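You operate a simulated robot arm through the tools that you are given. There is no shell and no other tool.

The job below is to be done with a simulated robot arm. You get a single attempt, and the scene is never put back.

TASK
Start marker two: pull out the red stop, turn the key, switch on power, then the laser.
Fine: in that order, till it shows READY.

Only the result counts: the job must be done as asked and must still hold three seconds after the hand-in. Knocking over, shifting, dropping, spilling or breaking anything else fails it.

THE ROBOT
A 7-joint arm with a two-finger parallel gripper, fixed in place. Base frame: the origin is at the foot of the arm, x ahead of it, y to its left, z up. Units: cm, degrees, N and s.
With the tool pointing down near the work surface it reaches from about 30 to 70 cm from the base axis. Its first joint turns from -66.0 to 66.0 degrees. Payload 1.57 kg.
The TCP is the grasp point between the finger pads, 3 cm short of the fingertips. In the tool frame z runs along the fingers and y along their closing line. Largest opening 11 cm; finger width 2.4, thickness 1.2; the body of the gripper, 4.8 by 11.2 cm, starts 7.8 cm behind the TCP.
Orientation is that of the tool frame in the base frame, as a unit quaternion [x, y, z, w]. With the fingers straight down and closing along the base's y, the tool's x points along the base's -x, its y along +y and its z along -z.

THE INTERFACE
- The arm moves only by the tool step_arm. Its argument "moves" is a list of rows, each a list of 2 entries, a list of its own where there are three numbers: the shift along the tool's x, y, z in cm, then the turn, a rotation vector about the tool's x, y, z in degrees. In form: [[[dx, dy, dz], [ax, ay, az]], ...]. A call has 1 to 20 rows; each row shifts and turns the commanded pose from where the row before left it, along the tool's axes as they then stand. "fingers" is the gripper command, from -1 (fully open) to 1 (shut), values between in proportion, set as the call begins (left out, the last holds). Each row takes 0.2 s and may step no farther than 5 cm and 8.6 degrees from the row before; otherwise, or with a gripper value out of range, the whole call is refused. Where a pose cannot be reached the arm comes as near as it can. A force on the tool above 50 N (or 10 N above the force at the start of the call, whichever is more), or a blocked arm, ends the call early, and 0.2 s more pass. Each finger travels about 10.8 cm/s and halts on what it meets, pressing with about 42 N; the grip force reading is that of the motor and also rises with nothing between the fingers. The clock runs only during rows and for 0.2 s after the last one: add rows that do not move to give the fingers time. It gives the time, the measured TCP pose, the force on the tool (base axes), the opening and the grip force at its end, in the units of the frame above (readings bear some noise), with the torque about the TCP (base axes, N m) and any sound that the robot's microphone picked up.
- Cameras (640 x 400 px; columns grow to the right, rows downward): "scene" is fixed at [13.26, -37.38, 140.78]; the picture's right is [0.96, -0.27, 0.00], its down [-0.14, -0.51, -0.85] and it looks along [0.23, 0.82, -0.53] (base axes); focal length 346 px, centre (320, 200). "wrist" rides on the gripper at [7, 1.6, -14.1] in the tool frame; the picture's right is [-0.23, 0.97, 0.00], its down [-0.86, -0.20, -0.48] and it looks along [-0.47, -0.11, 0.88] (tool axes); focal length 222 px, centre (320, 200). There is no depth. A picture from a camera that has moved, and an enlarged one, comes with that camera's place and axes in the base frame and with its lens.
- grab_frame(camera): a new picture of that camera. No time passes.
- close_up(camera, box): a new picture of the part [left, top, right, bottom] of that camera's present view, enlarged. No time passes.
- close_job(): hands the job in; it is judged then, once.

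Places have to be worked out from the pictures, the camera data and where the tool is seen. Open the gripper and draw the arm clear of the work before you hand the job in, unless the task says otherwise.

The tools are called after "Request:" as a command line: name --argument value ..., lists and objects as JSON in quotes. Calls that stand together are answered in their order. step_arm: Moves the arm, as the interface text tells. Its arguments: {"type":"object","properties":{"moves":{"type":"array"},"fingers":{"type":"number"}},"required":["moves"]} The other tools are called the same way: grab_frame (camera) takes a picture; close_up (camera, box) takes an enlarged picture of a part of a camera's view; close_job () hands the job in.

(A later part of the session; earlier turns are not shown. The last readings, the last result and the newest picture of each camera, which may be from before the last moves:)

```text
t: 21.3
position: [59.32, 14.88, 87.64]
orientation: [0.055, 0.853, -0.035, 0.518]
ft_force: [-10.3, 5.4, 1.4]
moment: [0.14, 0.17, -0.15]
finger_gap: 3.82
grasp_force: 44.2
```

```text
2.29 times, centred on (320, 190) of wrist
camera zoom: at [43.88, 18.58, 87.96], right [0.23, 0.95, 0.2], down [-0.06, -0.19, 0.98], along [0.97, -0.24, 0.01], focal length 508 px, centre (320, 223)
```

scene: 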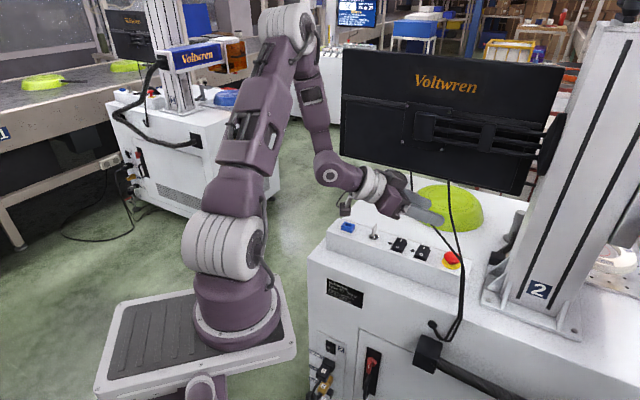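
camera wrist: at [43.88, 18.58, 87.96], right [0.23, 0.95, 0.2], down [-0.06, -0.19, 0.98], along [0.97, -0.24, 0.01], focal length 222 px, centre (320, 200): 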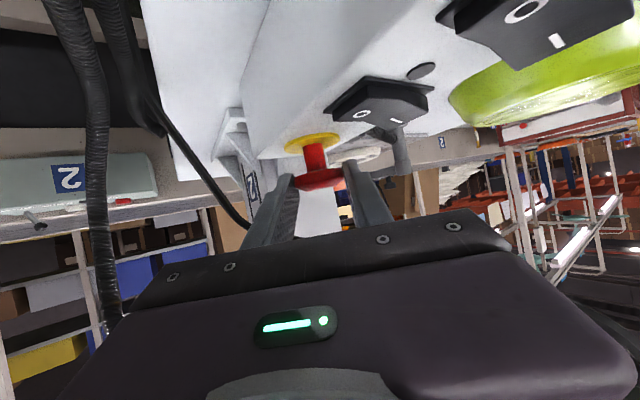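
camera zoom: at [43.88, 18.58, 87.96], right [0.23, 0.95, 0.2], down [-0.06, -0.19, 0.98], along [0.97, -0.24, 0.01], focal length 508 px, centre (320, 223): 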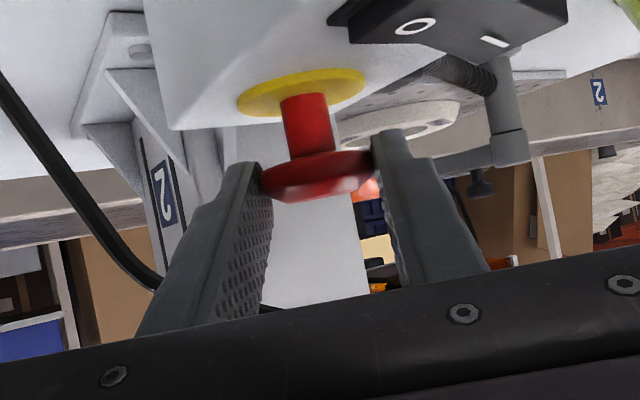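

The cables haven't moved and the pulled-out head looks obviously raised, but the finger is only a few mm under the cable. I'll open slightly and see whether the head stays out on its own.

Request:
step_arm --moves '[[[0, 0, 0], [0, 0, 0]], [[0, 0, 0], [0, 0, 0]], [[0, 0, 0], [0, 0, 0]]]' --fingers 0.05

Request:
close_up --camera "wrist" --box '[250, 100, 410, 220]'

```text
t: 22.1
position: [59.23, 14.67, 87.75]
orientation: [0.055, 0.853, -0.036, 0.518]
ft_force: [0.1, -0.2, 0.0]
moment: [0.0, 0.0, -0.01]
finger_gap: 5.24
grasp_force: 0.0
```

```text
3.33 times, centred on (330, 160) of wrist
camera zoom: at [43.91, 18.53, 87.95], right [0.23, 0.95, 0.2], down [-0.06, -0.19, 0.98], along [0.97, -0.24, 0.01], focal length 740 px, centre (287, 333)
```

zoom: 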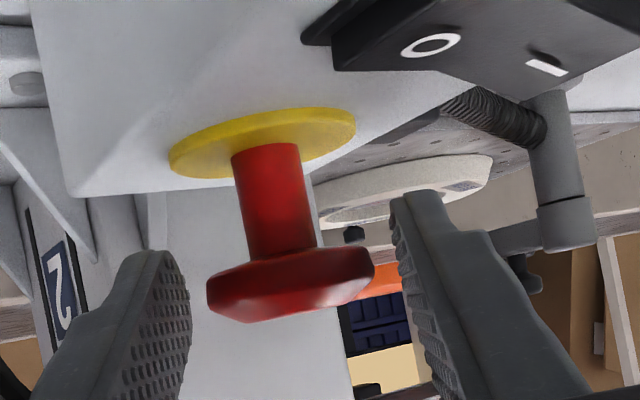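

On release the head popped fully out (about 1.4 cm up) and stays there, so the stop is pulled. I'll drop the fingers 0.9 cm to regain cable clearance, then back straight out along the tool axis.

Request:
step_arm --moves '[[[0.4, 0, 0.21], [0, 0, 0]], [[0.4, 0, 0.21], [0, 0, 0]], [[0, 0, -1.5], [0, 0, 0]], [[0, 0, -1.5], [0, 0, 0]], [[0, 0, -1.5], [0, 0, 0]], [[0, 0, -1.5], [0, 0, 0]], [[0, 0, -1.5], [0, 0, 0]], [[0, 0, -1.3], [0, 0, 0]], [[0, 0, 0], [0, 0, 0]]]'

Request:
grab_frame --camera "wrist"

Request:
close_up --camera "scene" --box '[400, 200, 480, 270]'

```text
t: 24.1
position: [51.42, 15.61, 90.8]
orientation: [0.056, 0.852, -0.037, 0.519]
ft_force: [-0.7, -0.2, 0.8]
moment: [0.05, 0.0, -0.01]
finger_gap: 5.22
grasp_force: 0.1
```

```text
taken
camera wrist: at [36.1, 19.49, 91.08], right [0.23, 0.95, 0.2], down [-0.06, -0.19, 0.98], along [0.97, -0.24, 0.01], focal length 222 px, centre (320, 200)
```

wrist: 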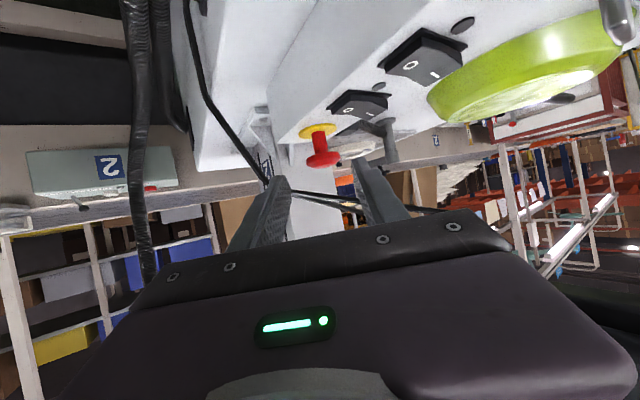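

```text
5.71 times, centred on (440, 235) of scene
camera zoom: at [13.26, -37.38, 140.78], right [0.96, -0.27, 0.0], down [-0.14, -0.51, -0.85], along [0.23, 0.82, -0.53], focal length 1976 px, centre (-366, 0)
```

zoom: 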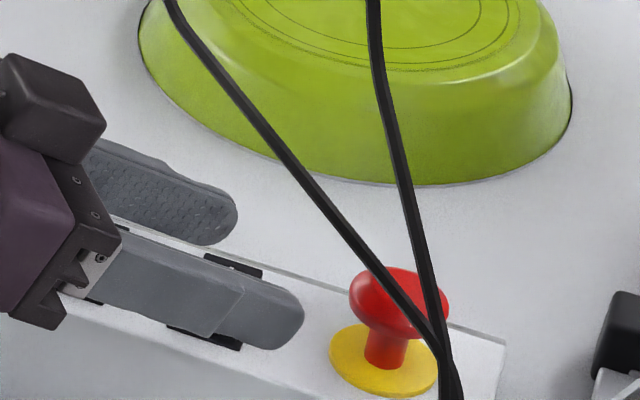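

The stop is clearly out and the cables are undisturbed. Next is the key, so I'll raise clear, return the tool to vertical and go to a viewpoint in front of the key.

Request:
step_arm --moves '[[[-2.22, 0, -1.15], [0, 0, 0]], [[-2.22, 0, -1.15], [0, 0, 0]], [[-2.22, 0, -1.15], [0, 0, 0]], [[-2.22, 0, -1.15], [0, 0, 0]], [[0, 0, 0], [0, 7.8, 0]], [[0, 0, 0], [0, 7.8, 0]], [[0, 0, 0], [0, 7.8, 0]], [[0, 0, 0], [0, 7.8, 0]], [[0, 0, 0], [0, 7.8, 0]], [[0, 0, 0], [0, 7.8, 0]], [[0, 0, 0], [0, 7.8, 0]], [[0, 0, 0], [0, 7.8, 0]], [[0, 0, 0], [0, 0, 0]]]'

```text
t: 26.9
position: [51.53, 15.78, 100.65]
orientation: [0.066, 0.998, -0.001, 0.001]
ft_force: [-0.9, -0.3, -0.6]
moment: [0.04, -0.01, 0.01]
finger_gap: 5.24
grasp_force: 0.0
```

Vertical at (51.5, 15.8, 100.7). I'll move across to in front of the key and yaw the closing line parallel to the strip.

Request:
step_arm --moves '[[[2.87, 1.66, 0.16], [0, 0, 0]], [[2.87, 1.66, 0.16], [0, 0, 0]], [[2.87, 1.66, 0.16], [0, 0, 0]], [[2.87, 1.66, 0.16], [0, 0, 0]], [[0, 0, 0], [0, 0, -8.23]], [[0, 0, 0], [0, 0, -8.23]], [[0, 0, 0], [0, 0, -8.23]], [[0, 0, 0], [0, 0, -8.23]], [[0, 0, 0], [0, 0, -8.23]], [[0, 0, 0], [0, 0, -8.23]], [[0, 0, 0], [0, 0, 0]]]' --fingers -1

Request:
grab_frame --camera "wrist"

Request:
close_up --camera "wrist" --box '[250, 90, 410, 210]'

Request:
grab_frame --camera "scene"

```text
t: 29.3
position: [40.94, 23.86, 100.03]
orientation: [-0.358, 0.934, -0.003, 0.001]
ft_force: [0.1, 0.1, 0.0]
moment: [0.02, 0.02, 0.03]
finger_gap: 11.01
grasp_force: 0.0
```

```text
taken
camera wrist: at [34.77, 20.59, 114.22], right [-0.48, 0.88, 0.0], down [0.77, 0.42, 0.48], along [0.42, 0.23, -0.88], focal length 222 px, centre (320, 200)
```

wrist: 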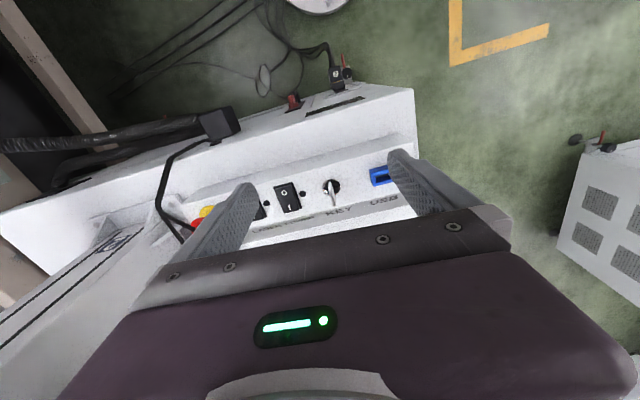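

```text
3.33 times, centred on (330, 150) of wrist
camera zoom: at [34.77, 20.59, 114.22], right [-0.48, 0.88, 0.0], down [0.77, 0.42, 0.48], along [0.42, 0.23, -0.88], focal length 740 px, centre (287, 367)
```

zoom: 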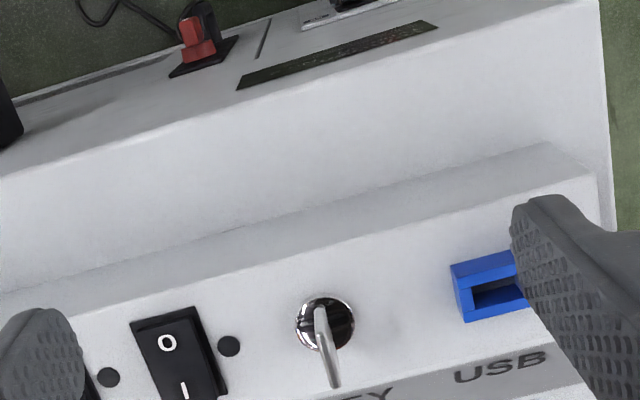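

```text
taken
```

scene: 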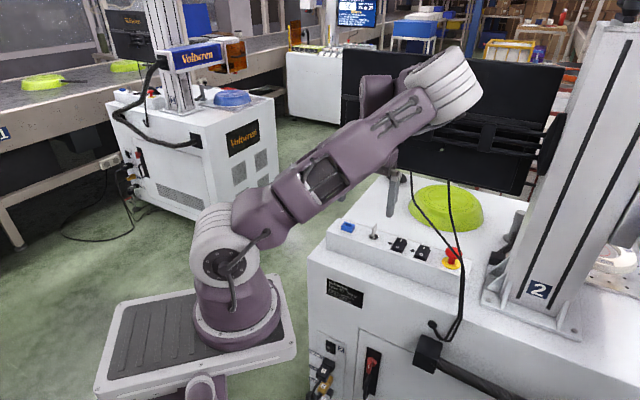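

The key is upright at about (46.5, 28.9) with its bow's flat plane pointing away from the robot, across the strip. I'll zoom in on it from both cameras for an accurate grip.

Request:
close_up --camera "wrist" --box '[308, 165, 356, 210]'

Request:
close_up --camera "scene" --box '[362, 218, 386, 245]'

Request:
close_up --camera "scene" --box '[330, 100, 480, 260]'

```text
8.89 times, centred on (332, 188) of wrist
camera zoom: at [34.77, 20.59, 114.22], right [-0.48, 0.88, 0.0], down [0.77, 0.42, 0.48], along [0.42, 0.23, -0.88], focal length 1974 px, centre (213, 311)
```

zoom: 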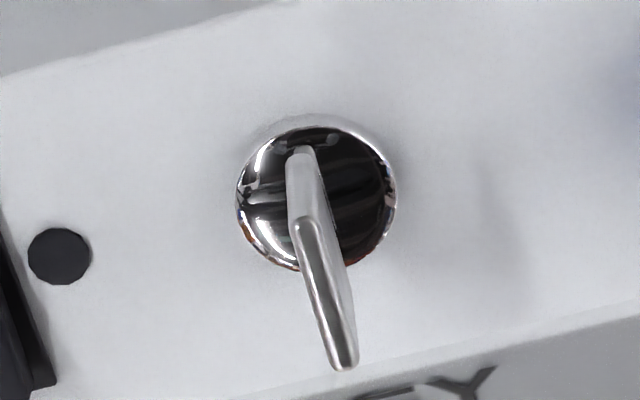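

```text
14.81 times, centred on (374, 232) of scene
camera zoom: at [13.26, -37.38, 140.78], right [0.96, -0.27, 0.0], down [-0.14, -0.51, -0.85], along [0.23, 0.82, -0.53], focal length 5123 px, centre (-480, -267)
```

zoom: 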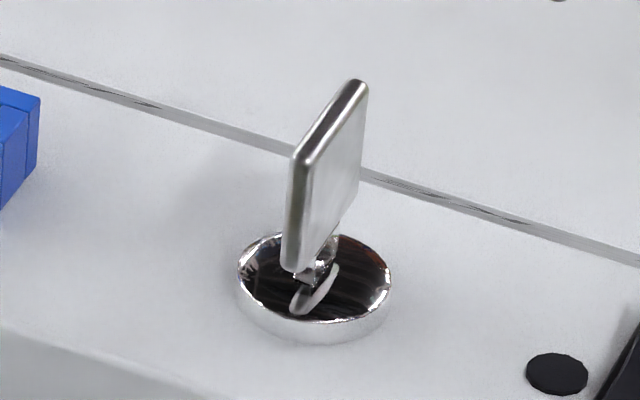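

```text
2.50 times, centred on (405, 180) of scene
camera zoom: at [13.26, -37.38, 140.78], right [0.96, -0.27, 0.0], down [-0.14, -0.51, -0.85], along [0.23, 0.82, -0.53], focal length 864 px, centre (108, 250)
```

zoom: 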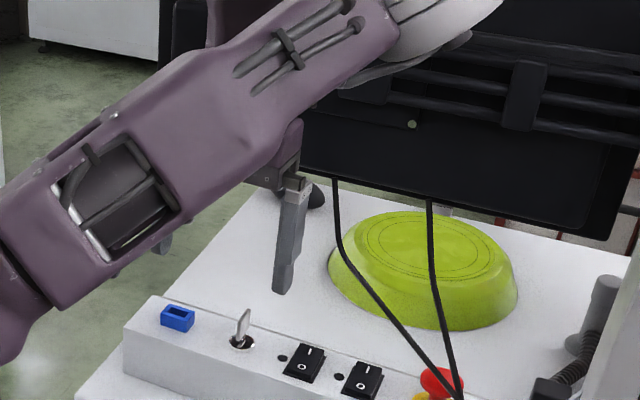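

I've got the key bow from both views: centre (46.8, 29.1), z 84.5-87.1, 2.8 cm wide, with its pivot at the same spot. I'll narrow the fingers to 4 cm and slide across above it at z=100, watching the clearance to the monitor.

Request:
step_arm --moves '[[[-2.0, 0, 0], [0, 0, 0]], [[-2.0, 0, 0], [0, 0, 0]], [[-2.0, 0, 0], [0, 0, 0]], [[-1.88, -0.02, 0], [0, 0, 0]], [[0, 0, 0], [0, 0, 0]]]' --fingers 0.27

Request:
grab_frame --camera "wrist"

Request:
grab_frame --camera "scene"

```text
t: 30.5
position: [46.9, 29.32, 99.92]
orientation: [-0.357, 0.934, -0.003, 0.001]
ft_force: [0.5, 0.1, 0.0]
moment: [-0.02, 0.03, -0.03]
finger_gap: 4.0
grasp_force: 0.0
```

```text
taken
camera wrist: at [40.72, 25.95, 114.16], right [-0.48, 0.88, -0.01], down [0.77, 0.42, 0.48], along [0.42, 0.23, -0.88], focal length 222 px, centre (320, 200)
```

wrist: 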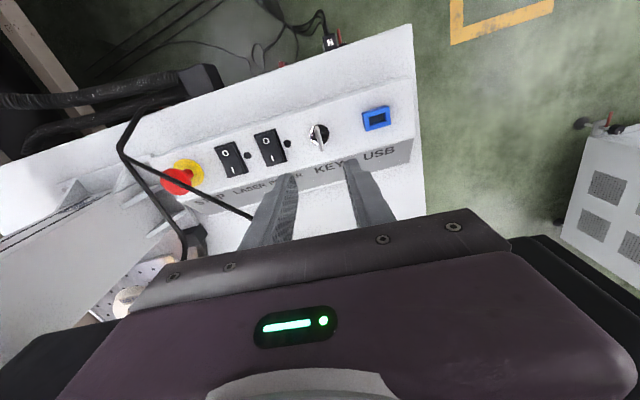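

```text
taken
```

scene: 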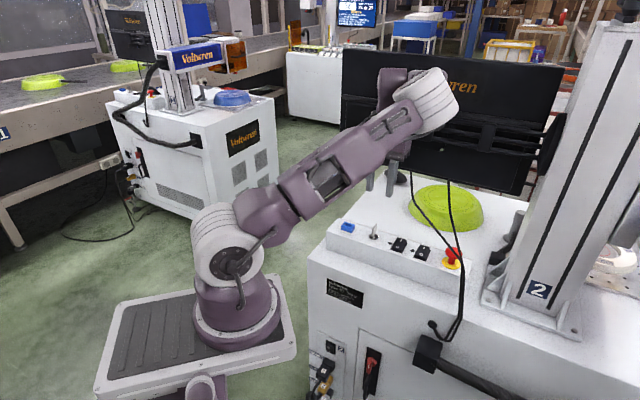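

No contact, and the key sits right where predicted in the wrist view. I'll lower to just above the key and check alignment.

Request:
step_arm --moves '[[[0.2, -0.07, 2.5], [0, 0, 0]], [[0, 0, 2.5], [0, 0, 0]], [[0, 0, 2.5], [0, 0, 0]], [[0, 0, 1.3], [0, 0, 0]], [[0, 0, 0], [0, 0, 0]]]'

Request:
close_up --camera "wrist" --box '[250, 110, 400, 220]'

Request:
close_up --camera "scene" --box '[345, 200, 415, 250]'

```text
t: 31.7
position: [46.56, 29.16, 91.66]
orientation: [-0.361, 0.933, -0.001, 0.004]
ft_force: [0.8, 0.1, 0.8]
moment: [0.01, 0.04, 0.02]
finger_gap: 4.01
grasp_force: 0.1
```

```text
3.64 times, centred on (325, 165) of wrist
camera zoom: at [40.14, 25.78, 105.75], right [-0.49, 0.87, 0.0], down [0.76, 0.43, 0.49], along [0.43, 0.23, -0.87], focal length 808 px, centre (302, 327)
```

zoom: 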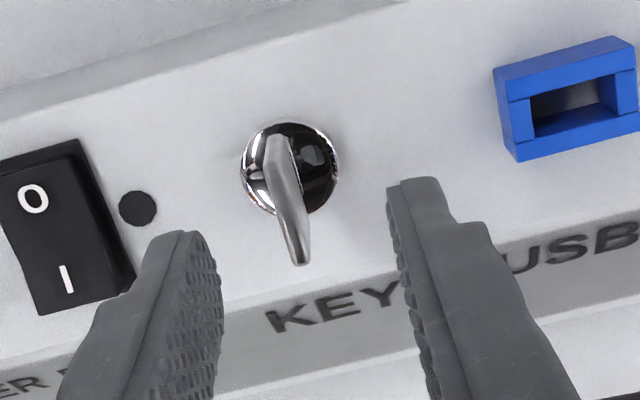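

```text
8.00 times, centred on (380, 225) of scene
camera zoom: at [12.82, -37.47, 140.8], right [0.96, -0.27, 0.0], down [-0.14, -0.51, -0.85], along [0.23, 0.82, -0.53], focal length 2766 px, centre (-160, 0)
```

zoom: 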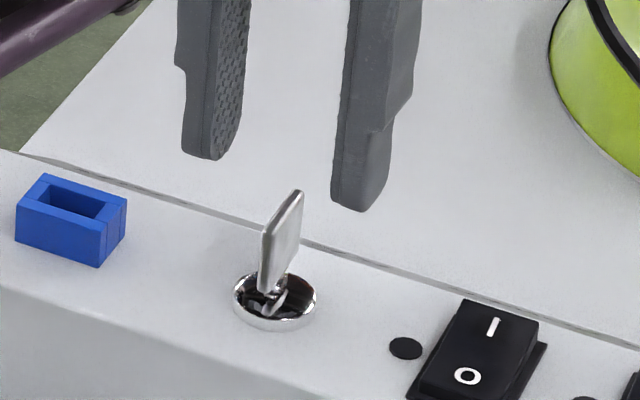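

The scene camera's reported position has shifted by about 0.4 cm and my TCP is 0.5 cm higher than commanded, so something may be pressing on an arm link. I'll look before moving anything.

Request:
grab_frame --camera "scene"

Request:
close_up --camera "scene" --box '[180, 30, 480, 220]'

Request:
close_up --camera "scene" --box '[320, 200, 480, 300]'

Request:
grab_frame --camera "wrist"

```text
taken
```

scene: 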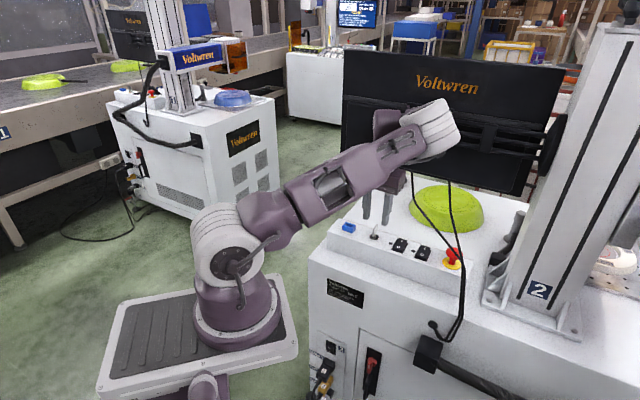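

```text
2.11 times, centred on (330, 125) of scene
camera zoom: at [12.82, -37.47, 140.8], right [0.96, -0.27, 0.0], down [-0.14, -0.51, -0.85], along [0.23, 0.82, -0.53], focal length 728 px, centre (299, 358)
```

zoom: 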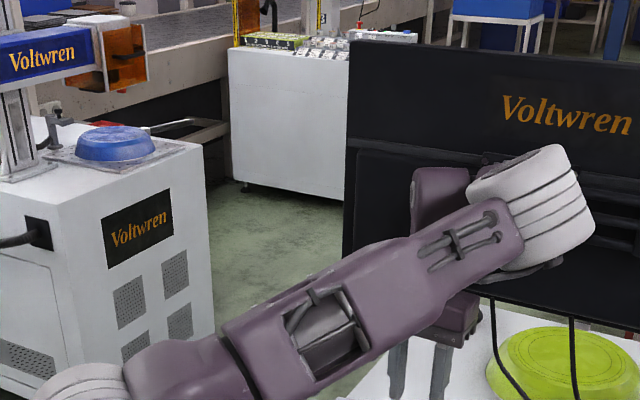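

```text
4.00 times, centred on (400, 250) of scene
camera zoom: at [12.82, -37.47, 140.8], right [0.96, -0.27, 0.0], down [-0.14, -0.51, -0.85], along [0.23, 0.82, -0.53], focal length 1383 px, centre (0, 0)
```

zoom: 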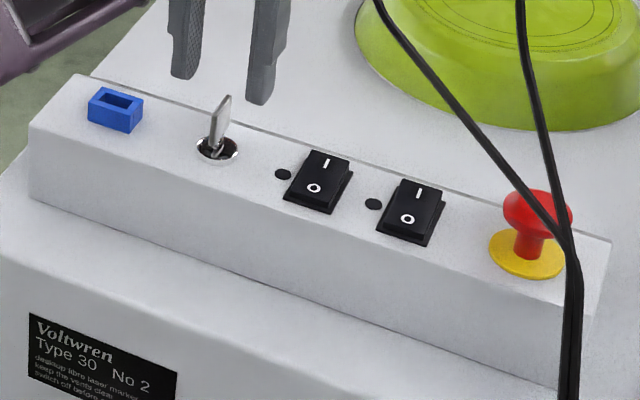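

```text
taken
camera wrist: at [40.14, 25.78, 105.75], right [-0.49, 0.87, 0.0], down [0.76, 0.43, 0.49], along [0.43, 0.23, -0.87], focal length 222 px, centre (320, 200)
```

wrist: 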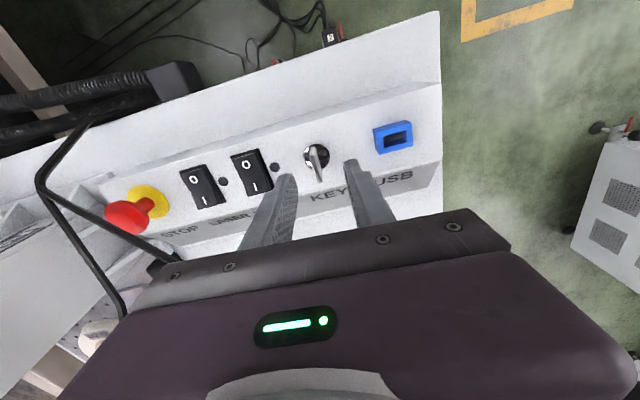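

To tell whether the camera, the machine or the arm shifted, I'll repeat close-ups with exactly the same boxes as at the start.

Request:
close_up --camera "scene" --box '[405, 225, 485, 275]'

Request:
close_up --camera "scene" --box '[365, 215, 415, 246]'

Request:
close_up --camera "scene" --box '[305, 325, 405, 400]'

Request:
close_up --camera "scene" --box '[330, 30, 590, 215]'

```text
8.00 times, centred on (445, 250) of scene
camera zoom: at [12.82, -37.47, 140.8], right [0.96, -0.27, 0.0], down [-0.14, -0.51, -0.85], along [0.23, 0.82, -0.53], focal length 2766 px, centre (-680, -200)
```

zoom: 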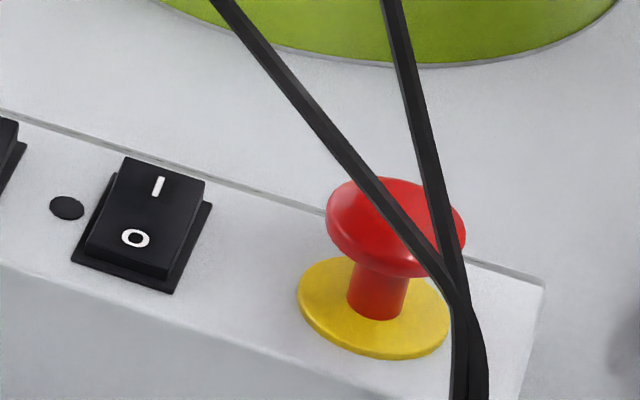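

```text
12.80 times, centred on (390, 230) of scene
camera zoom: at [12.82, -37.47, 140.8], right [0.96, -0.27, 0.0], down [-0.14, -0.51, -0.85], along [0.23, 0.82, -0.53], focal length 4426 px, centre (-576, -190)
```

zoom: 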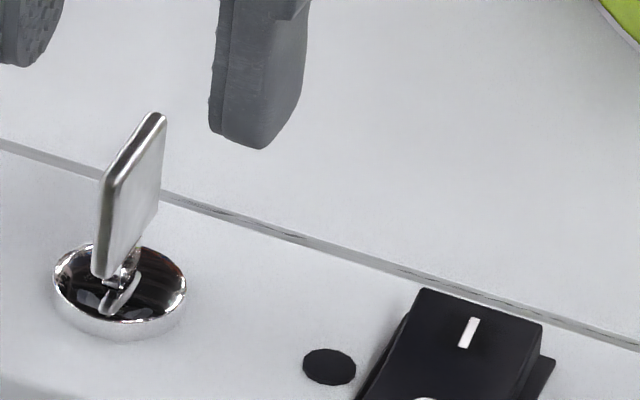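

```text
5.33 times, centred on (355, 362) of scene
camera zoom: at [12.82, -37.47, 140.8], right [0.96, -0.27, 0.0], down [-0.14, -0.51, -0.85], along [0.23, 0.82, -0.53], focal length 1844 px, centre (133, -667)
```

zoom: 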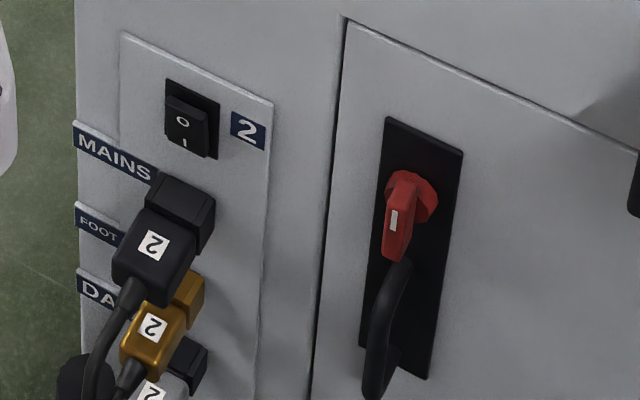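

```text
2.16 times, centred on (460, 122) of scene
camera zoom: at [12.82, -37.47, 140.8], right [0.96, -0.27, 0.0], down [-0.14, -0.51, -0.85], along [0.23, 0.82, -0.53], focal length 748 px, centre (17, 368)
```

zoom: 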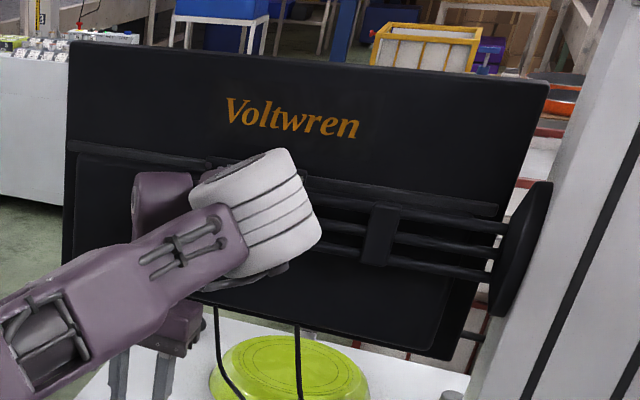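

The machine's features shift by less than 1 px, while the arm's own reading is off by 0.5 cm. I'll hold still for a moment and re-read the pose and forces.

Request:
step_arm --moves '[[[0, 0, 0], [0, 0, 0]], [[0, 0, 0], [0, 0, 0]]]'

Request:
close_up --camera "scene" --box '[360, 60, 480, 210]'

Request:
close_up --camera "scene" --box '[80, 180, 320, 400]'

```text
t: 32.3
position: [46.48, 29.15, 91.75]
orientation: [-0.361, 0.933, -0.001, 0.003]
ft_force: [-1.3, -0.3, 0.0]
moment: [0.0, 0.01, -0.02]
finger_gap: 4.03
grasp_force: 0.2
```

```text
2.67 times, centred on (420, 135) of scene
camera zoom: at [12.82, -37.47, 140.8], right [0.96, -0.27, 0.0], down [-0.14, -0.51, -0.85], along [0.23, 0.82, -0.53], focal length 922 px, centre (53, 373)
```

zoom: 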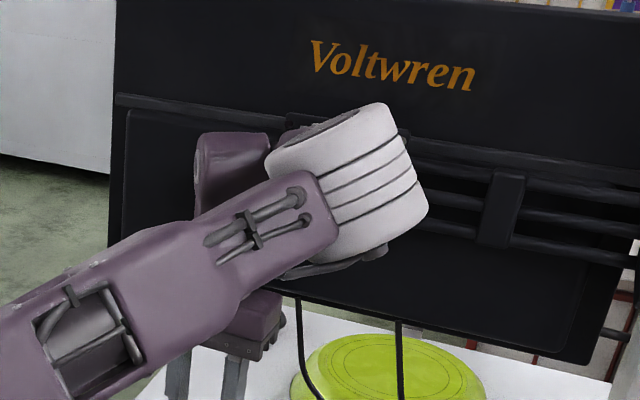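

```text
1.82 times, centred on (200, 290) of scene
camera zoom: at [12.82, -37.47, 140.8], right [0.96, -0.27, 0.0], down [-0.14, -0.51, -0.85], along [0.23, 0.82, -0.53], focal length 629 px, centre (538, 36)
```

zoom: 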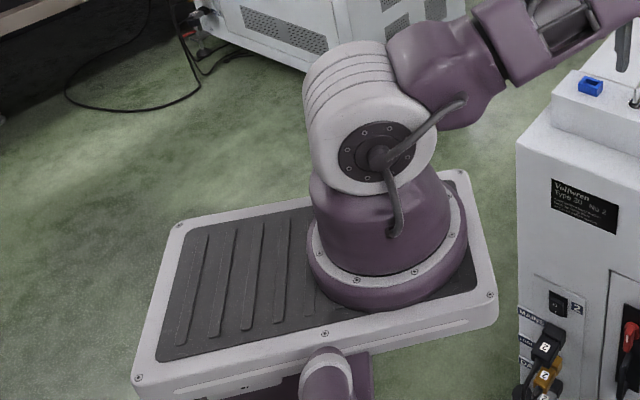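

The reading suggests a wrist link is resting on the monitor's rear ledge: the TCP is held up 0.6 cm and the cart is tilting slightly, with nothing on the tool itself. I'll raise straight up and recheck, then redo this with the tool leaning toward the robot.

Request:
step_arm --moves '[[[0, 0, -2.2], [0, 0, 0]], [[0, 0, -2.2], [0, 0, 0]], [[0, 0, -2.2], [0, 0, 0]], [[0, 0, -2.2], [0, 0, 0]], [[0, 0, 0], [0, 0, 0]]]'

Request:
close_up --camera "scene" --box '[365, 215, 415, 246]'

Request:
close_up --camera "scene" --box '[330, 30, 590, 215]'

```text
t: 33.5
position: [46.7, 28.72, 100.09]
orientation: [-0.356, 0.934, -0.004, 0.0]
ft_force: [-0.4, 0.0, -0.7]
moment: [0.0, -0.01, -0.01]
finger_gap: 4.01
grasp_force: 0.0
```

```text
12.80 times, centred on (390, 230) of scene
camera zoom: at [13.26, -37.38, 140.78], right [0.96, -0.27, 0.0], down [-0.14, -0.51, -0.85], along [0.23, 0.82, -0.53], focal length 4426 px, centre (-576, -190)
```

zoom: 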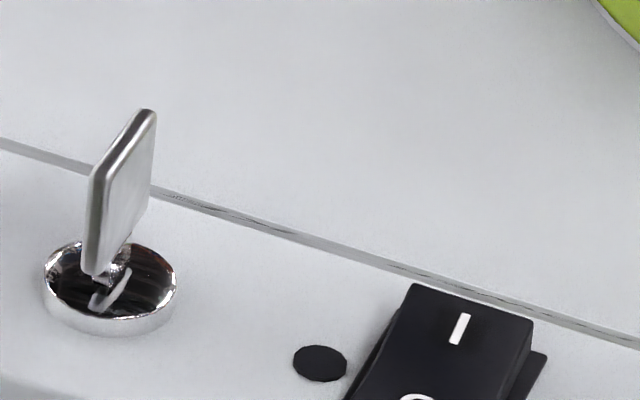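

```text
2.16 times, centred on (460, 122) of scene
camera zoom: at [13.26, -37.38, 140.78], right [0.96, -0.27, 0.0], down [-0.14, -0.51, -0.85], along [0.23, 0.82, -0.53], focal length 748 px, centre (17, 368)
```

zoom: 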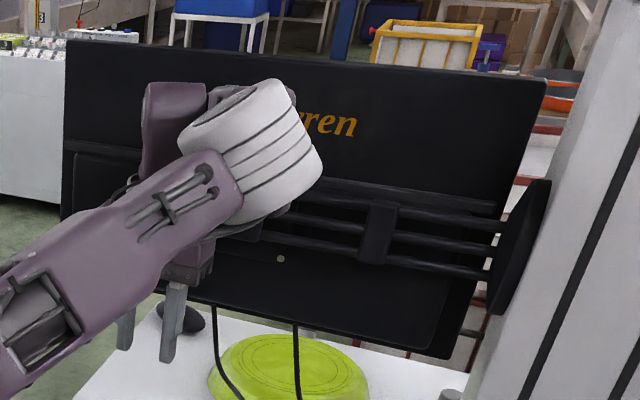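

Everything sprang back: the camera pose and key pixels are exactly as at the start, so nothing was shifted, and the camera-pose reading is a handy contact detector. I'll lean the tool 24° back toward the robot (away from the monitor), biased so the lean stays off the monitor through a clockwise quarter turn.

Request:
step_arm --moves '[[[0, 0, 0], [-4, -6.93, 0]], [[0, 0, 0], [-4, -6.93, 0]], [[0, 0, 0], [-4, -6.93, 0]], [[0, 0, 0], [0, 0, 0]]]'

Request:
close_up --camera "scene" --box '[330, 60, 480, 250]'

```text
t: 34.5
position: [46.71, 28.9, 99.94]
orientation: [-0.349, 0.914, 0.159, 0.132]
ft_force: [0.6, 0.5, 0.0]
moment: [0.02, 0.04, 0.0]
finger_gap: 4.03
grasp_force: 0.0
```

```text
2.11 times, centred on (405, 155) of scene
camera zoom: at [13.25, -37.38, 140.78], right [0.96, -0.27, 0.0], down [-0.14, -0.51, -0.85], along [0.23, 0.82, -0.53], focal length 728 px, centre (141, 295)
```

zoom: 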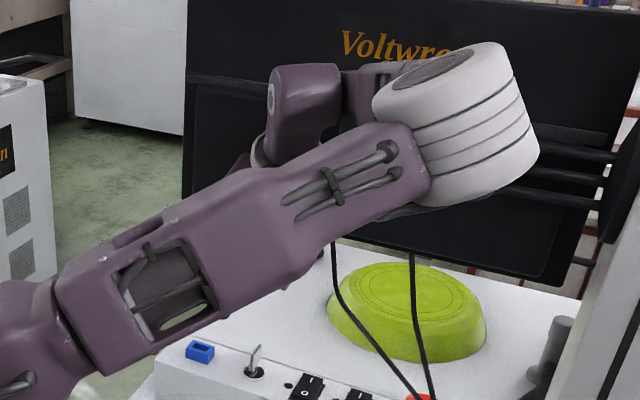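

The lean is in and the camera pose still reads clean (13.25). I'll lower toward the key to z≈92 and check contact and alignment again.

Request:
step_arm --moves '[[[1.073, -0.613, 2.333], [0, 0, 0]], [[1.073, -0.613, 2.333], [0, 0, 0]], [[1.073, -0.613, 2.333], [0, 0, 0]], [[0, 0, 0], [0, 0, 0]]]'

Request:
close_up --camera "wrist" --box '[250, 110, 400, 220]'

Request:
close_up --camera "scene" --box '[345, 200, 415, 250]'

```text
t: 35.5
position: [46.67, 28.58, 92.1]
orientation: [-0.35, 0.914, 0.159, 0.131]
ft_force: [-0.7, -0.9, -0.5]
moment: [-0.01, 0.01, 0.0]
finger_gap: 3.99
grasp_force: 0.0
```

```text
3.64 times, centred on (325, 165) of wrist
camera zoom: at [38.72, 20.16, 103.01], right [-0.5, 0.82, 0.27], down [0.69, 0.19, 0.7], along [0.52, 0.54, -0.66], focal length 808 px, centre (302, 327)
```

zoom: 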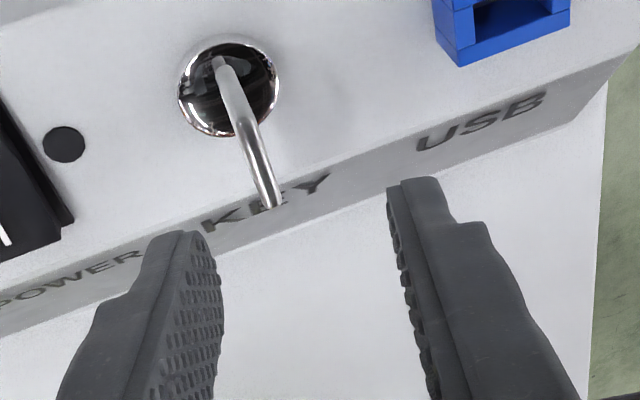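

```text
8.00 times, centred on (380, 225) of scene
camera zoom: at [13.26, -37.38, 140.78], right [0.96, -0.27, 0.0], down [-0.14, -0.51, -0.85], along [0.23, 0.82, -0.53], focal length 2766 px, centre (-160, 0)
```

zoom: 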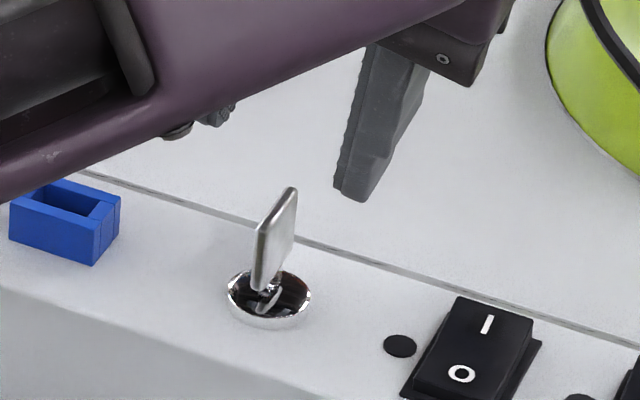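

No contact this time, and the projected key corners match the picture within a couple of pixels. I'll lower the last 4.6 cm so the fingers straddle the bow.

Request:
step_arm --moves '[[[0.61, -0.327, 1.36], [0, 0, 0]], [[0.61, -0.327, 1.36], [0, 0, 0]], [[0.61, -0.327, 1.36], [0, 0, 0]], [[0, 0, 0], [0, 0, 0]]]'

Request:
close_up --camera "wrist" --box '[250, 110, 400, 220]'

Request:
close_up --camera "scene" --box '[345, 200, 415, 250]'

```text
t: 36.5
position: [46.5, 28.27, 87.69]
orientation: [-0.35, 0.914, 0.16, 0.131]
ft_force: [-0.4, -0.2, -1.0]
moment: [0.03, -0.01, -0.03]
finger_gap: 4.02
grasp_force: 0.1
```

```text
3.64 times, centred on (325, 165) of wrist
camera zoom: at [38.58, 19.89, 98.56], right [-0.5, 0.82, 0.27], down [0.69, 0.19, 0.7], along [0.52, 0.54, -0.66], focal length 808 px, centre (302, 327)
```

zoom: 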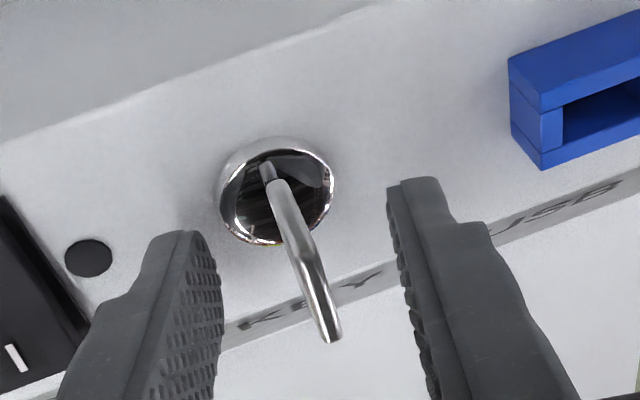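

```text
8.00 times, centred on (380, 225) of scene
camera zoom: at [13.26, -37.38, 140.78], right [0.96, -0.27, 0.0], down [-0.14, -0.51, -0.85], along [0.23, 0.82, -0.53], focal length 2766 px, centre (-160, 0)
```

zoom: 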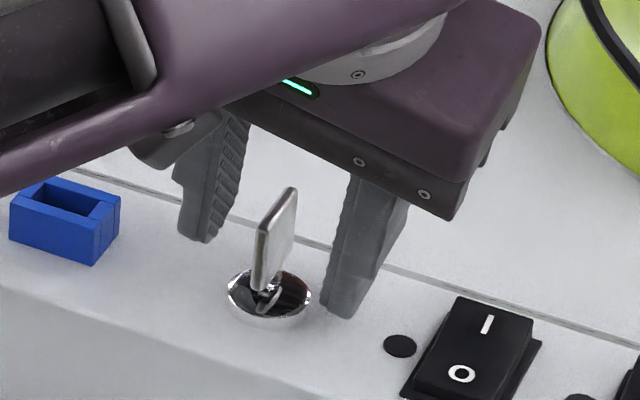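

The bow is centred between the fingers with no contact. I'll close on it.

Request:
step_arm --moves '[[[0, 0, 0], [0, 0, 0]], [[0, 0, 0], [0, 0, 0]], [[0, 0, 0], [0, 0, 0]]]' --fingers 1

Request:
close_up --camera "wrist" --box '[250, 110, 400, 220]'

Request:
close_up --camera "scene" --box '[345, 200, 415, 250]'

```text
t: 37.3
position: [46.44, 28.27, 87.76]
orientation: [-0.35, 0.914, 0.16, 0.132]
ft_force: [-4.8, 6.6, -2.1]
moment: [-0.45, -0.64, 0.01]
finger_gap: 1.04
grasp_force: 28.2
```

```text
3.64 times, centred on (325, 165) of wrist
camera zoom: at [38.54, 19.94, 98.58], right [-0.5, 0.82, 0.27], down [0.69, 0.19, 0.7], along [0.52, 0.54, -0.66], focal length 808 px, centre (302, 327)
```

zoom: 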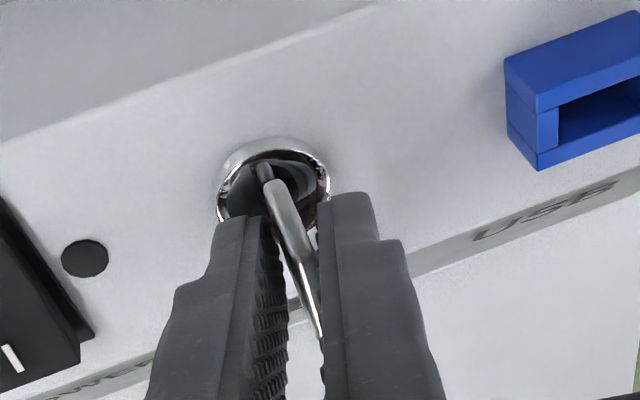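

```text
8.00 times, centred on (380, 225) of scene
camera zoom: at [13.24, -37.36, 140.79], right [0.96, -0.27, 0.0], down [-0.14, -0.51, -0.85], along [0.23, 0.82, -0.53], focal length 2766 px, centre (-160, 0)
```

zoom: 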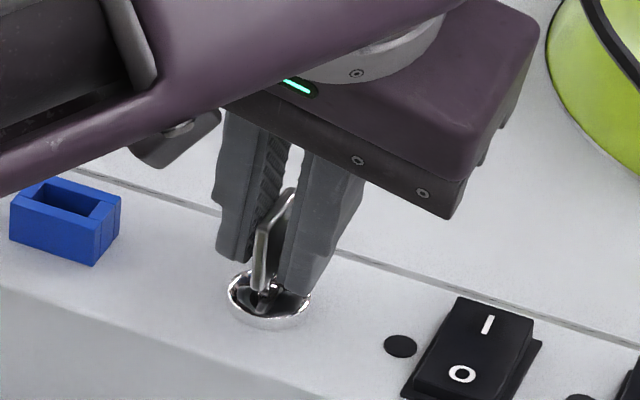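

The key is pinched and held (28 N). Now I'll turn clockwise about the key's own vertical axis, starting with 8° to read the resisting torque.

Request:
step_arm --moves '[[[0.025, 0.062, 0.004], [1.41, -0.8, 3.66]], [[0.025, 0.062, 0.004], [1.41, -0.8, 3.66]], [[0, 0, 0], [0, 0, 0]]]'

Request:
close_up --camera "scene" --box '[345, 200, 415, 250]'

Request:
close_up --camera "wrist" --box '[250, 110, 400, 220]'

```text
t: 38.1
position: [46.33, 28.33, 87.7]
orientation: [-0.285, 0.936, 0.15, 0.143]
ft_force: [-9.4, 0.3, 26.2]
moment: [-0.89, 0.18, 0.02]
finger_gap: 1.01
grasp_force: 27.9
```

```text
8.00 times, centred on (380, 225) of scene
camera zoom: at [13.19, -37.4, 140.78], right [0.96, -0.27, 0.0], down [-0.14, -0.51, -0.85], along [0.23, 0.82, -0.53], focal length 2766 px, centre (-160, 0)
```

zoom: 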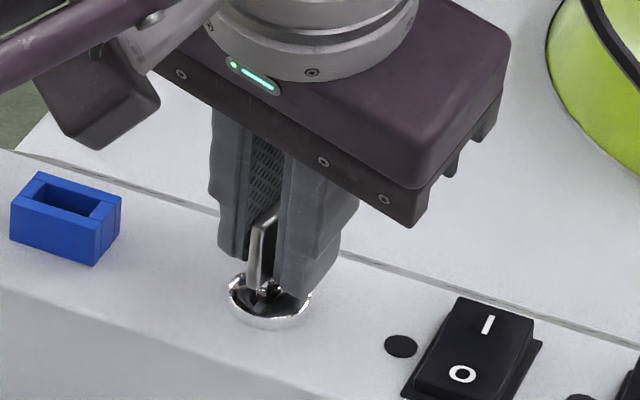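

```text
3.64 times, centred on (325, 165) of wrist
camera zoom: at [37.35, 21.14, 98.56], right [-0.38, 0.88, 0.27], down [0.71, 0.09, 0.7], along [0.59, 0.46, -0.66], focal length 808 px, centre (302, 327)
```

zoom: 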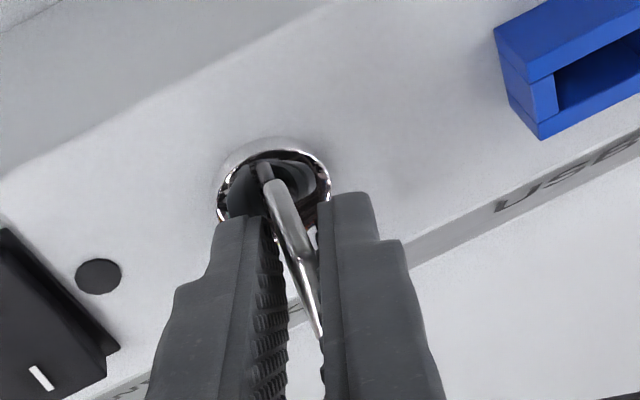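

The key is turning with the fingers with almost no torque about vertical, but there's a 26 N upward force on the tool. I'll hold and re-read before continuing.

Request:
step_arm --moves '[[[0, 0, 0], [0, 0, 0]], [[0, 0, 0], [0, 0, 0]]]'

Request:
close_up --camera "scene" --box '[362, 218, 394, 245]'

Request:
grab_frame --camera "scene"

```text
t: 38.7
position: [46.35, 28.35, 87.79]
orientation: [-0.283, 0.936, 0.15, 0.144]
ft_force: [-10.6, 0.8, 31.5]
moment: [-0.56, -0.29, 0.05]
finger_gap: 1.03
grasp_force: 28.3
```

```text
14.81 times, centred on (378, 232) of scene
camera zoom: at [13.18, -37.41, 140.78], right [0.96, -0.27, 0.0], down [-0.14, -0.51, -0.85], along [0.23, 0.82, -0.53], focal length 5123 px, centre (-539, -267)
```

zoom: 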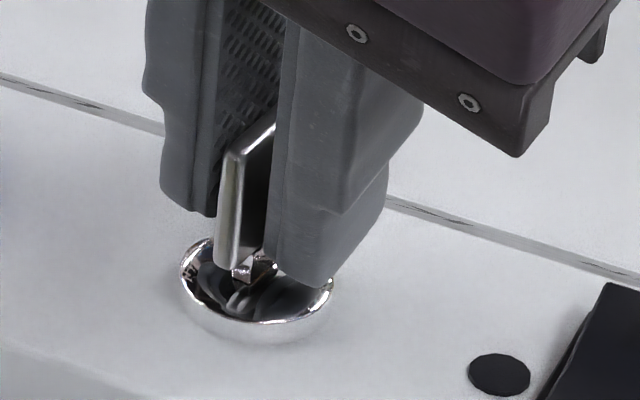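

```text
taken
```

scene: 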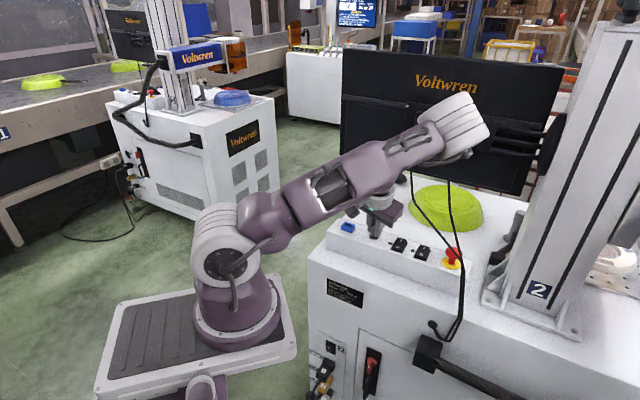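

The right fingertip is resting on the key's chrome collar, which explains the upward force. I'll open slightly, rise 0.5 cm and re-grip.

Request:
step_arm --moves '[[[-0.09, 0.05, -0.23], [0, 0, 0]], [[-0.09, 0.05, -0.23], [0, 0, 0]], [[0, 0, 0], [0, 0, 0]]]' --fingers 0.6

Request:
close_up --camera "scene" --box '[362, 218, 394, 245]'

Request:
close_up --camera "wrist" --box '[250, 110, 400, 220]'

```text
t: 39.5
position: [46.45, 28.14, 88.11]
orientation: [-0.285, 0.936, 0.15, 0.143]
ft_force: [0.0, 0.4, -0.6]
moment: [-0.02, -0.04, 0.0]
finger_gap: 2.18
grasp_force: 0.0
```

```text
14.81 times, centred on (378, 232) of scene
camera zoom: at [13.26, -37.38, 140.78], right [0.96, -0.27, 0.0], down [-0.14, -0.51, -0.85], along [0.23, 0.82, -0.53], focal length 5123 px, centre (-539, -267)
```

zoom: 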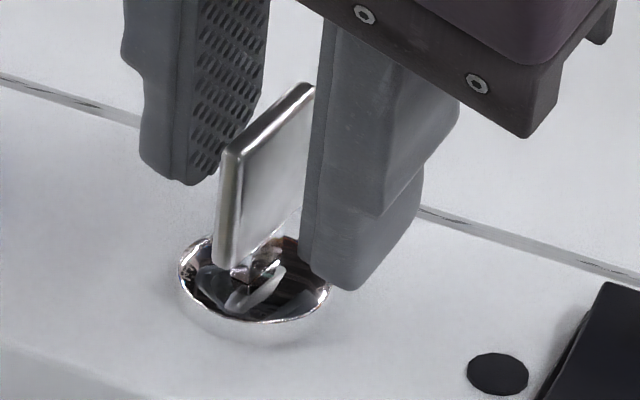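

```text
3.64 times, centred on (325, 165) of wrist
camera zoom: at [37.43, 21.04, 98.97], right [-0.38, 0.88, 0.27], down [0.71, 0.09, 0.7], along [0.59, 0.46, -0.66], focal length 808 px, centre (302, 327)
```

zoom: 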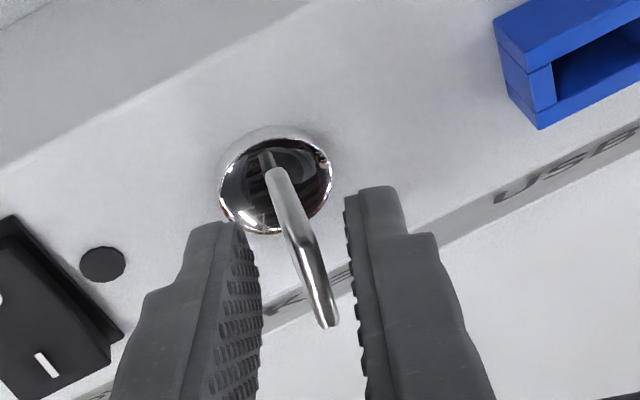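

The forces are back to zero and the key stayed at its new angle, so it turns clockwise freely. I'll rise another 0.3 cm, re-grip and turn further.

Request:
step_arm --moves '[[[-0.106, 0.06, -0.274], [0, 0, 0]], [[0, 0, 0], [0, 0, 0]]]'

Request:
step_arm --moves '[[[0, 0, 0], [0, 0, 0]], [[0, 0, 0], [0, 0, 0]], [[0.073, 0.135, 0], [2.84, -1.59, 7.3]], [[0, 0, 0], [0, 0, 0]]]' --fingers 1

Request:
close_up --camera "scene" --box '[362, 218, 394, 245]'

Request:
close_up --camera "wrist" --box '[250, 110, 400, 220]'

```text
t: 40.1
position: [46.34, 28.2, 88.45]
orientation: [-0.284, 0.936, 0.149, 0.143]
ft_force: [0.2, 0.7, 0.3]
moment: [0.0, 0.0, 0.0]
finger_gap: 2.19
grasp_force: 0.0
```

```text
t: 41.1
position: [46.29, 28.18, 88.47]
orientation: [-0.218, 0.954, 0.138, 0.154]
ft_force: [8.8, -9.5, 12.4]
moment: [-0.94, -0.07, -0.1]
finger_gap: 0.93
grasp_force: 28.0
```

```text
14.81 times, centred on (378, 232) of scene
camera zoom: at [13.26, -37.42, 140.77], right [0.96, -0.27, 0.0], down [-0.14, -0.51, -0.85], along [0.23, 0.82, -0.53], focal length 5123 px, centre (-539, -267)
```

zoom: 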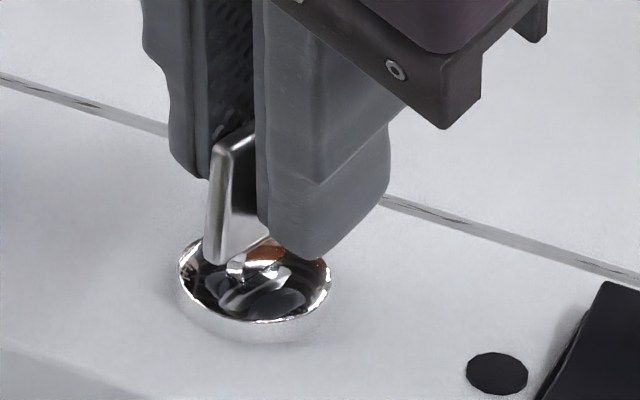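

```text
3.64 times, centred on (325, 165) of wrist
camera zoom: at [36.34, 22.47, 99.25], right [-0.25, 0.93, 0.27], down [0.71, -0.01, 0.7], along [0.65, 0.37, -0.66], focal length 808 px, centre (302, 327)
```

zoom: 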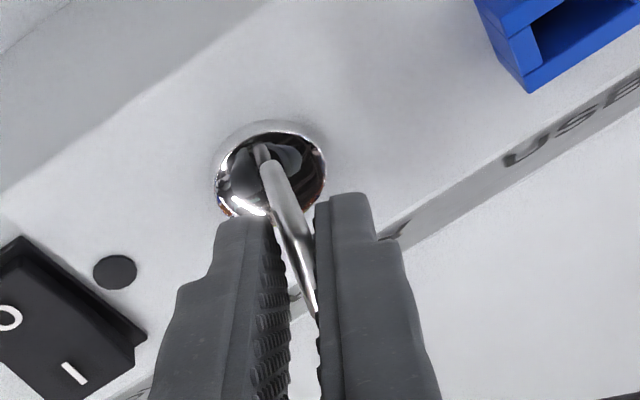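

The key keeps turning smoothly with little torque. I'll continue clockwise another 24° in small steps, trimming the sideways offset.

Request:
step_arm --moves '[[[0.07, 0.03, 0], [2.84, -1.59, 7.3]], [[0.07, 0.13, 0], [2.84, -1.59, 7.3]], [[0.07, 0.13, 0], [2.84, -1.59, 7.3]], [[0, 0, 0], [0, 0, 0]]]'

Request:
close_up --camera "scene" --box '[345, 200, 415, 250]'

Request:
close_up --camera "wrist" --box '[250, 110, 400, 220]'

```text
t: 42.1
position: [45.94, 28.38, 88.39]
orientation: [-0.014, 0.978, 0.101, 0.18]
ft_force: [10.6, -19.6, 19.5]
moment: [-0.98, -0.53, -0.13]
finger_gap: 0.91
grasp_force: 28.2
```

```text
8.00 times, centred on (380, 225) of scene
camera zoom: at [13.25, -37.45, 140.76], right [0.96, -0.27, 0.0], down [-0.14, -0.51, -0.85], along [0.23, 0.82, -0.53], focal length 2766 px, centre (-160, 0)
```

zoom: 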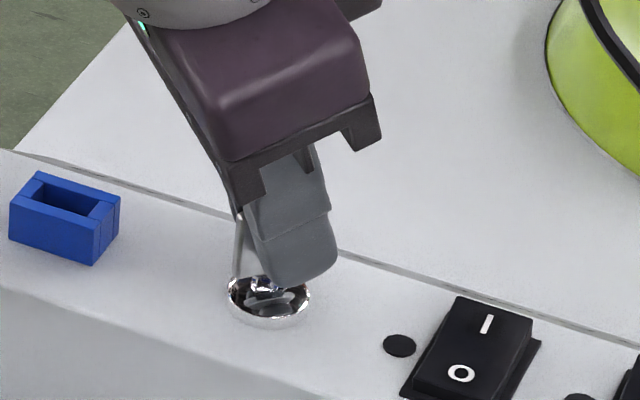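

```text
3.64 times, centred on (325, 165) of wrist
camera zoom: at [34.6, 27.2, 99.23], right [0.15, 0.95, 0.27], down [0.65, -0.3, 0.7], along [0.75, 0.07, -0.66], focal length 808 px, centre (302, 327)
```

zoom: 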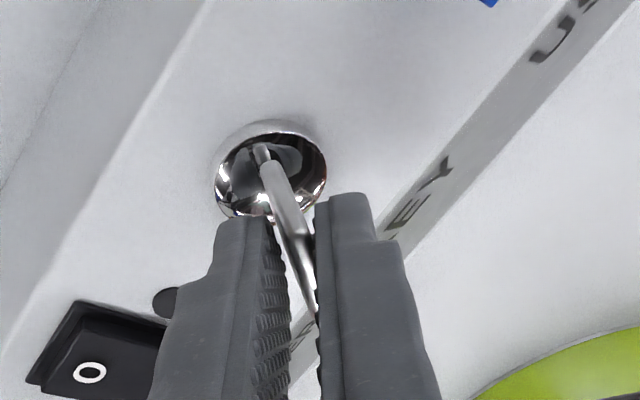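

That's 40° clockwise so far and the key is following. Side forces are building from a small pivot mismatch, so I'll relieve that and keep turning.

Request:
step_arm --moves '[[[-0.13, -0.18, -0.1], [0, 0, 0]], [[0.07, 0.11, 0], [2.84, -1.54, 7.31]], [[0.07, 0.11, 0], [2.84, -1.54, 7.31]], [[0.07, 0.11, 0], [2.84, -1.54, 7.31]], [[0, 0, 0], [0, 0, 0]]]'

Request:
close_up --camera "scene" --box '[345, 190, 445, 260]'

Request:
close_up --camera "wrist" --box '[250, 110, 400, 220]'

```text
t: 43.3
position: [45.94, 28.6, 88.47]
orientation: [0.189, 0.96, 0.062, 0.196]
ft_force: [9.2, -19.9, 3.4]
moment: [-0.97, 0.12, -0.11]
finger_gap: 0.95
grasp_force: 27.7
```

```text
5.71 times, centred on (395, 225) of scene
camera zoom: at [13.27, -37.43, 140.76], right [0.96, -0.27, 0.0], down [-0.14, -0.51, -0.85], along [0.23, 0.82, -0.53], focal length 1976 px, centre (-109, 57)
```

zoom: 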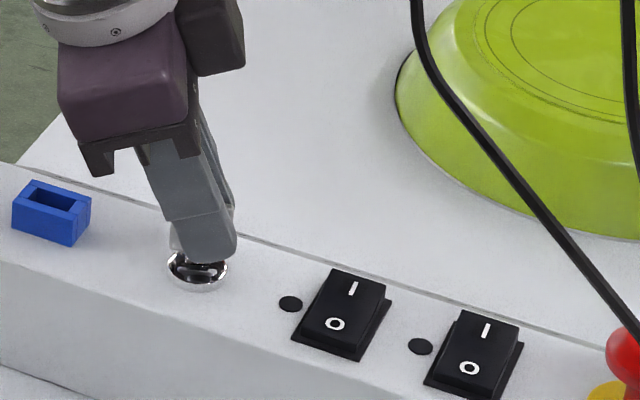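

```text
3.64 times, centred on (325, 165) of wrist
camera zoom: at [34.97, 32.2, 99.27], right [0.52, 0.81, 0.27], down [0.47, -0.54, 0.7], along [0.71, -0.24, -0.66], focal length 808 px, centre (302, 327)
```

zoom: 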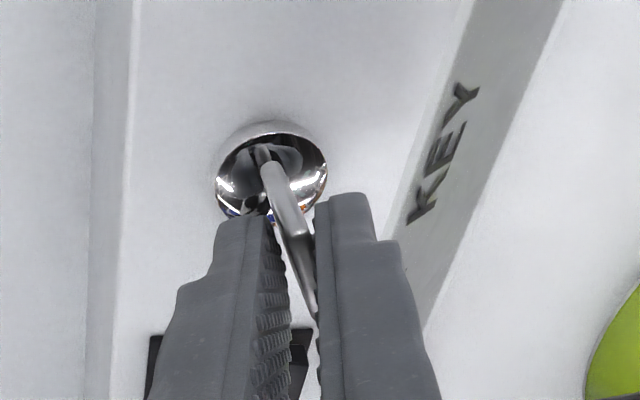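

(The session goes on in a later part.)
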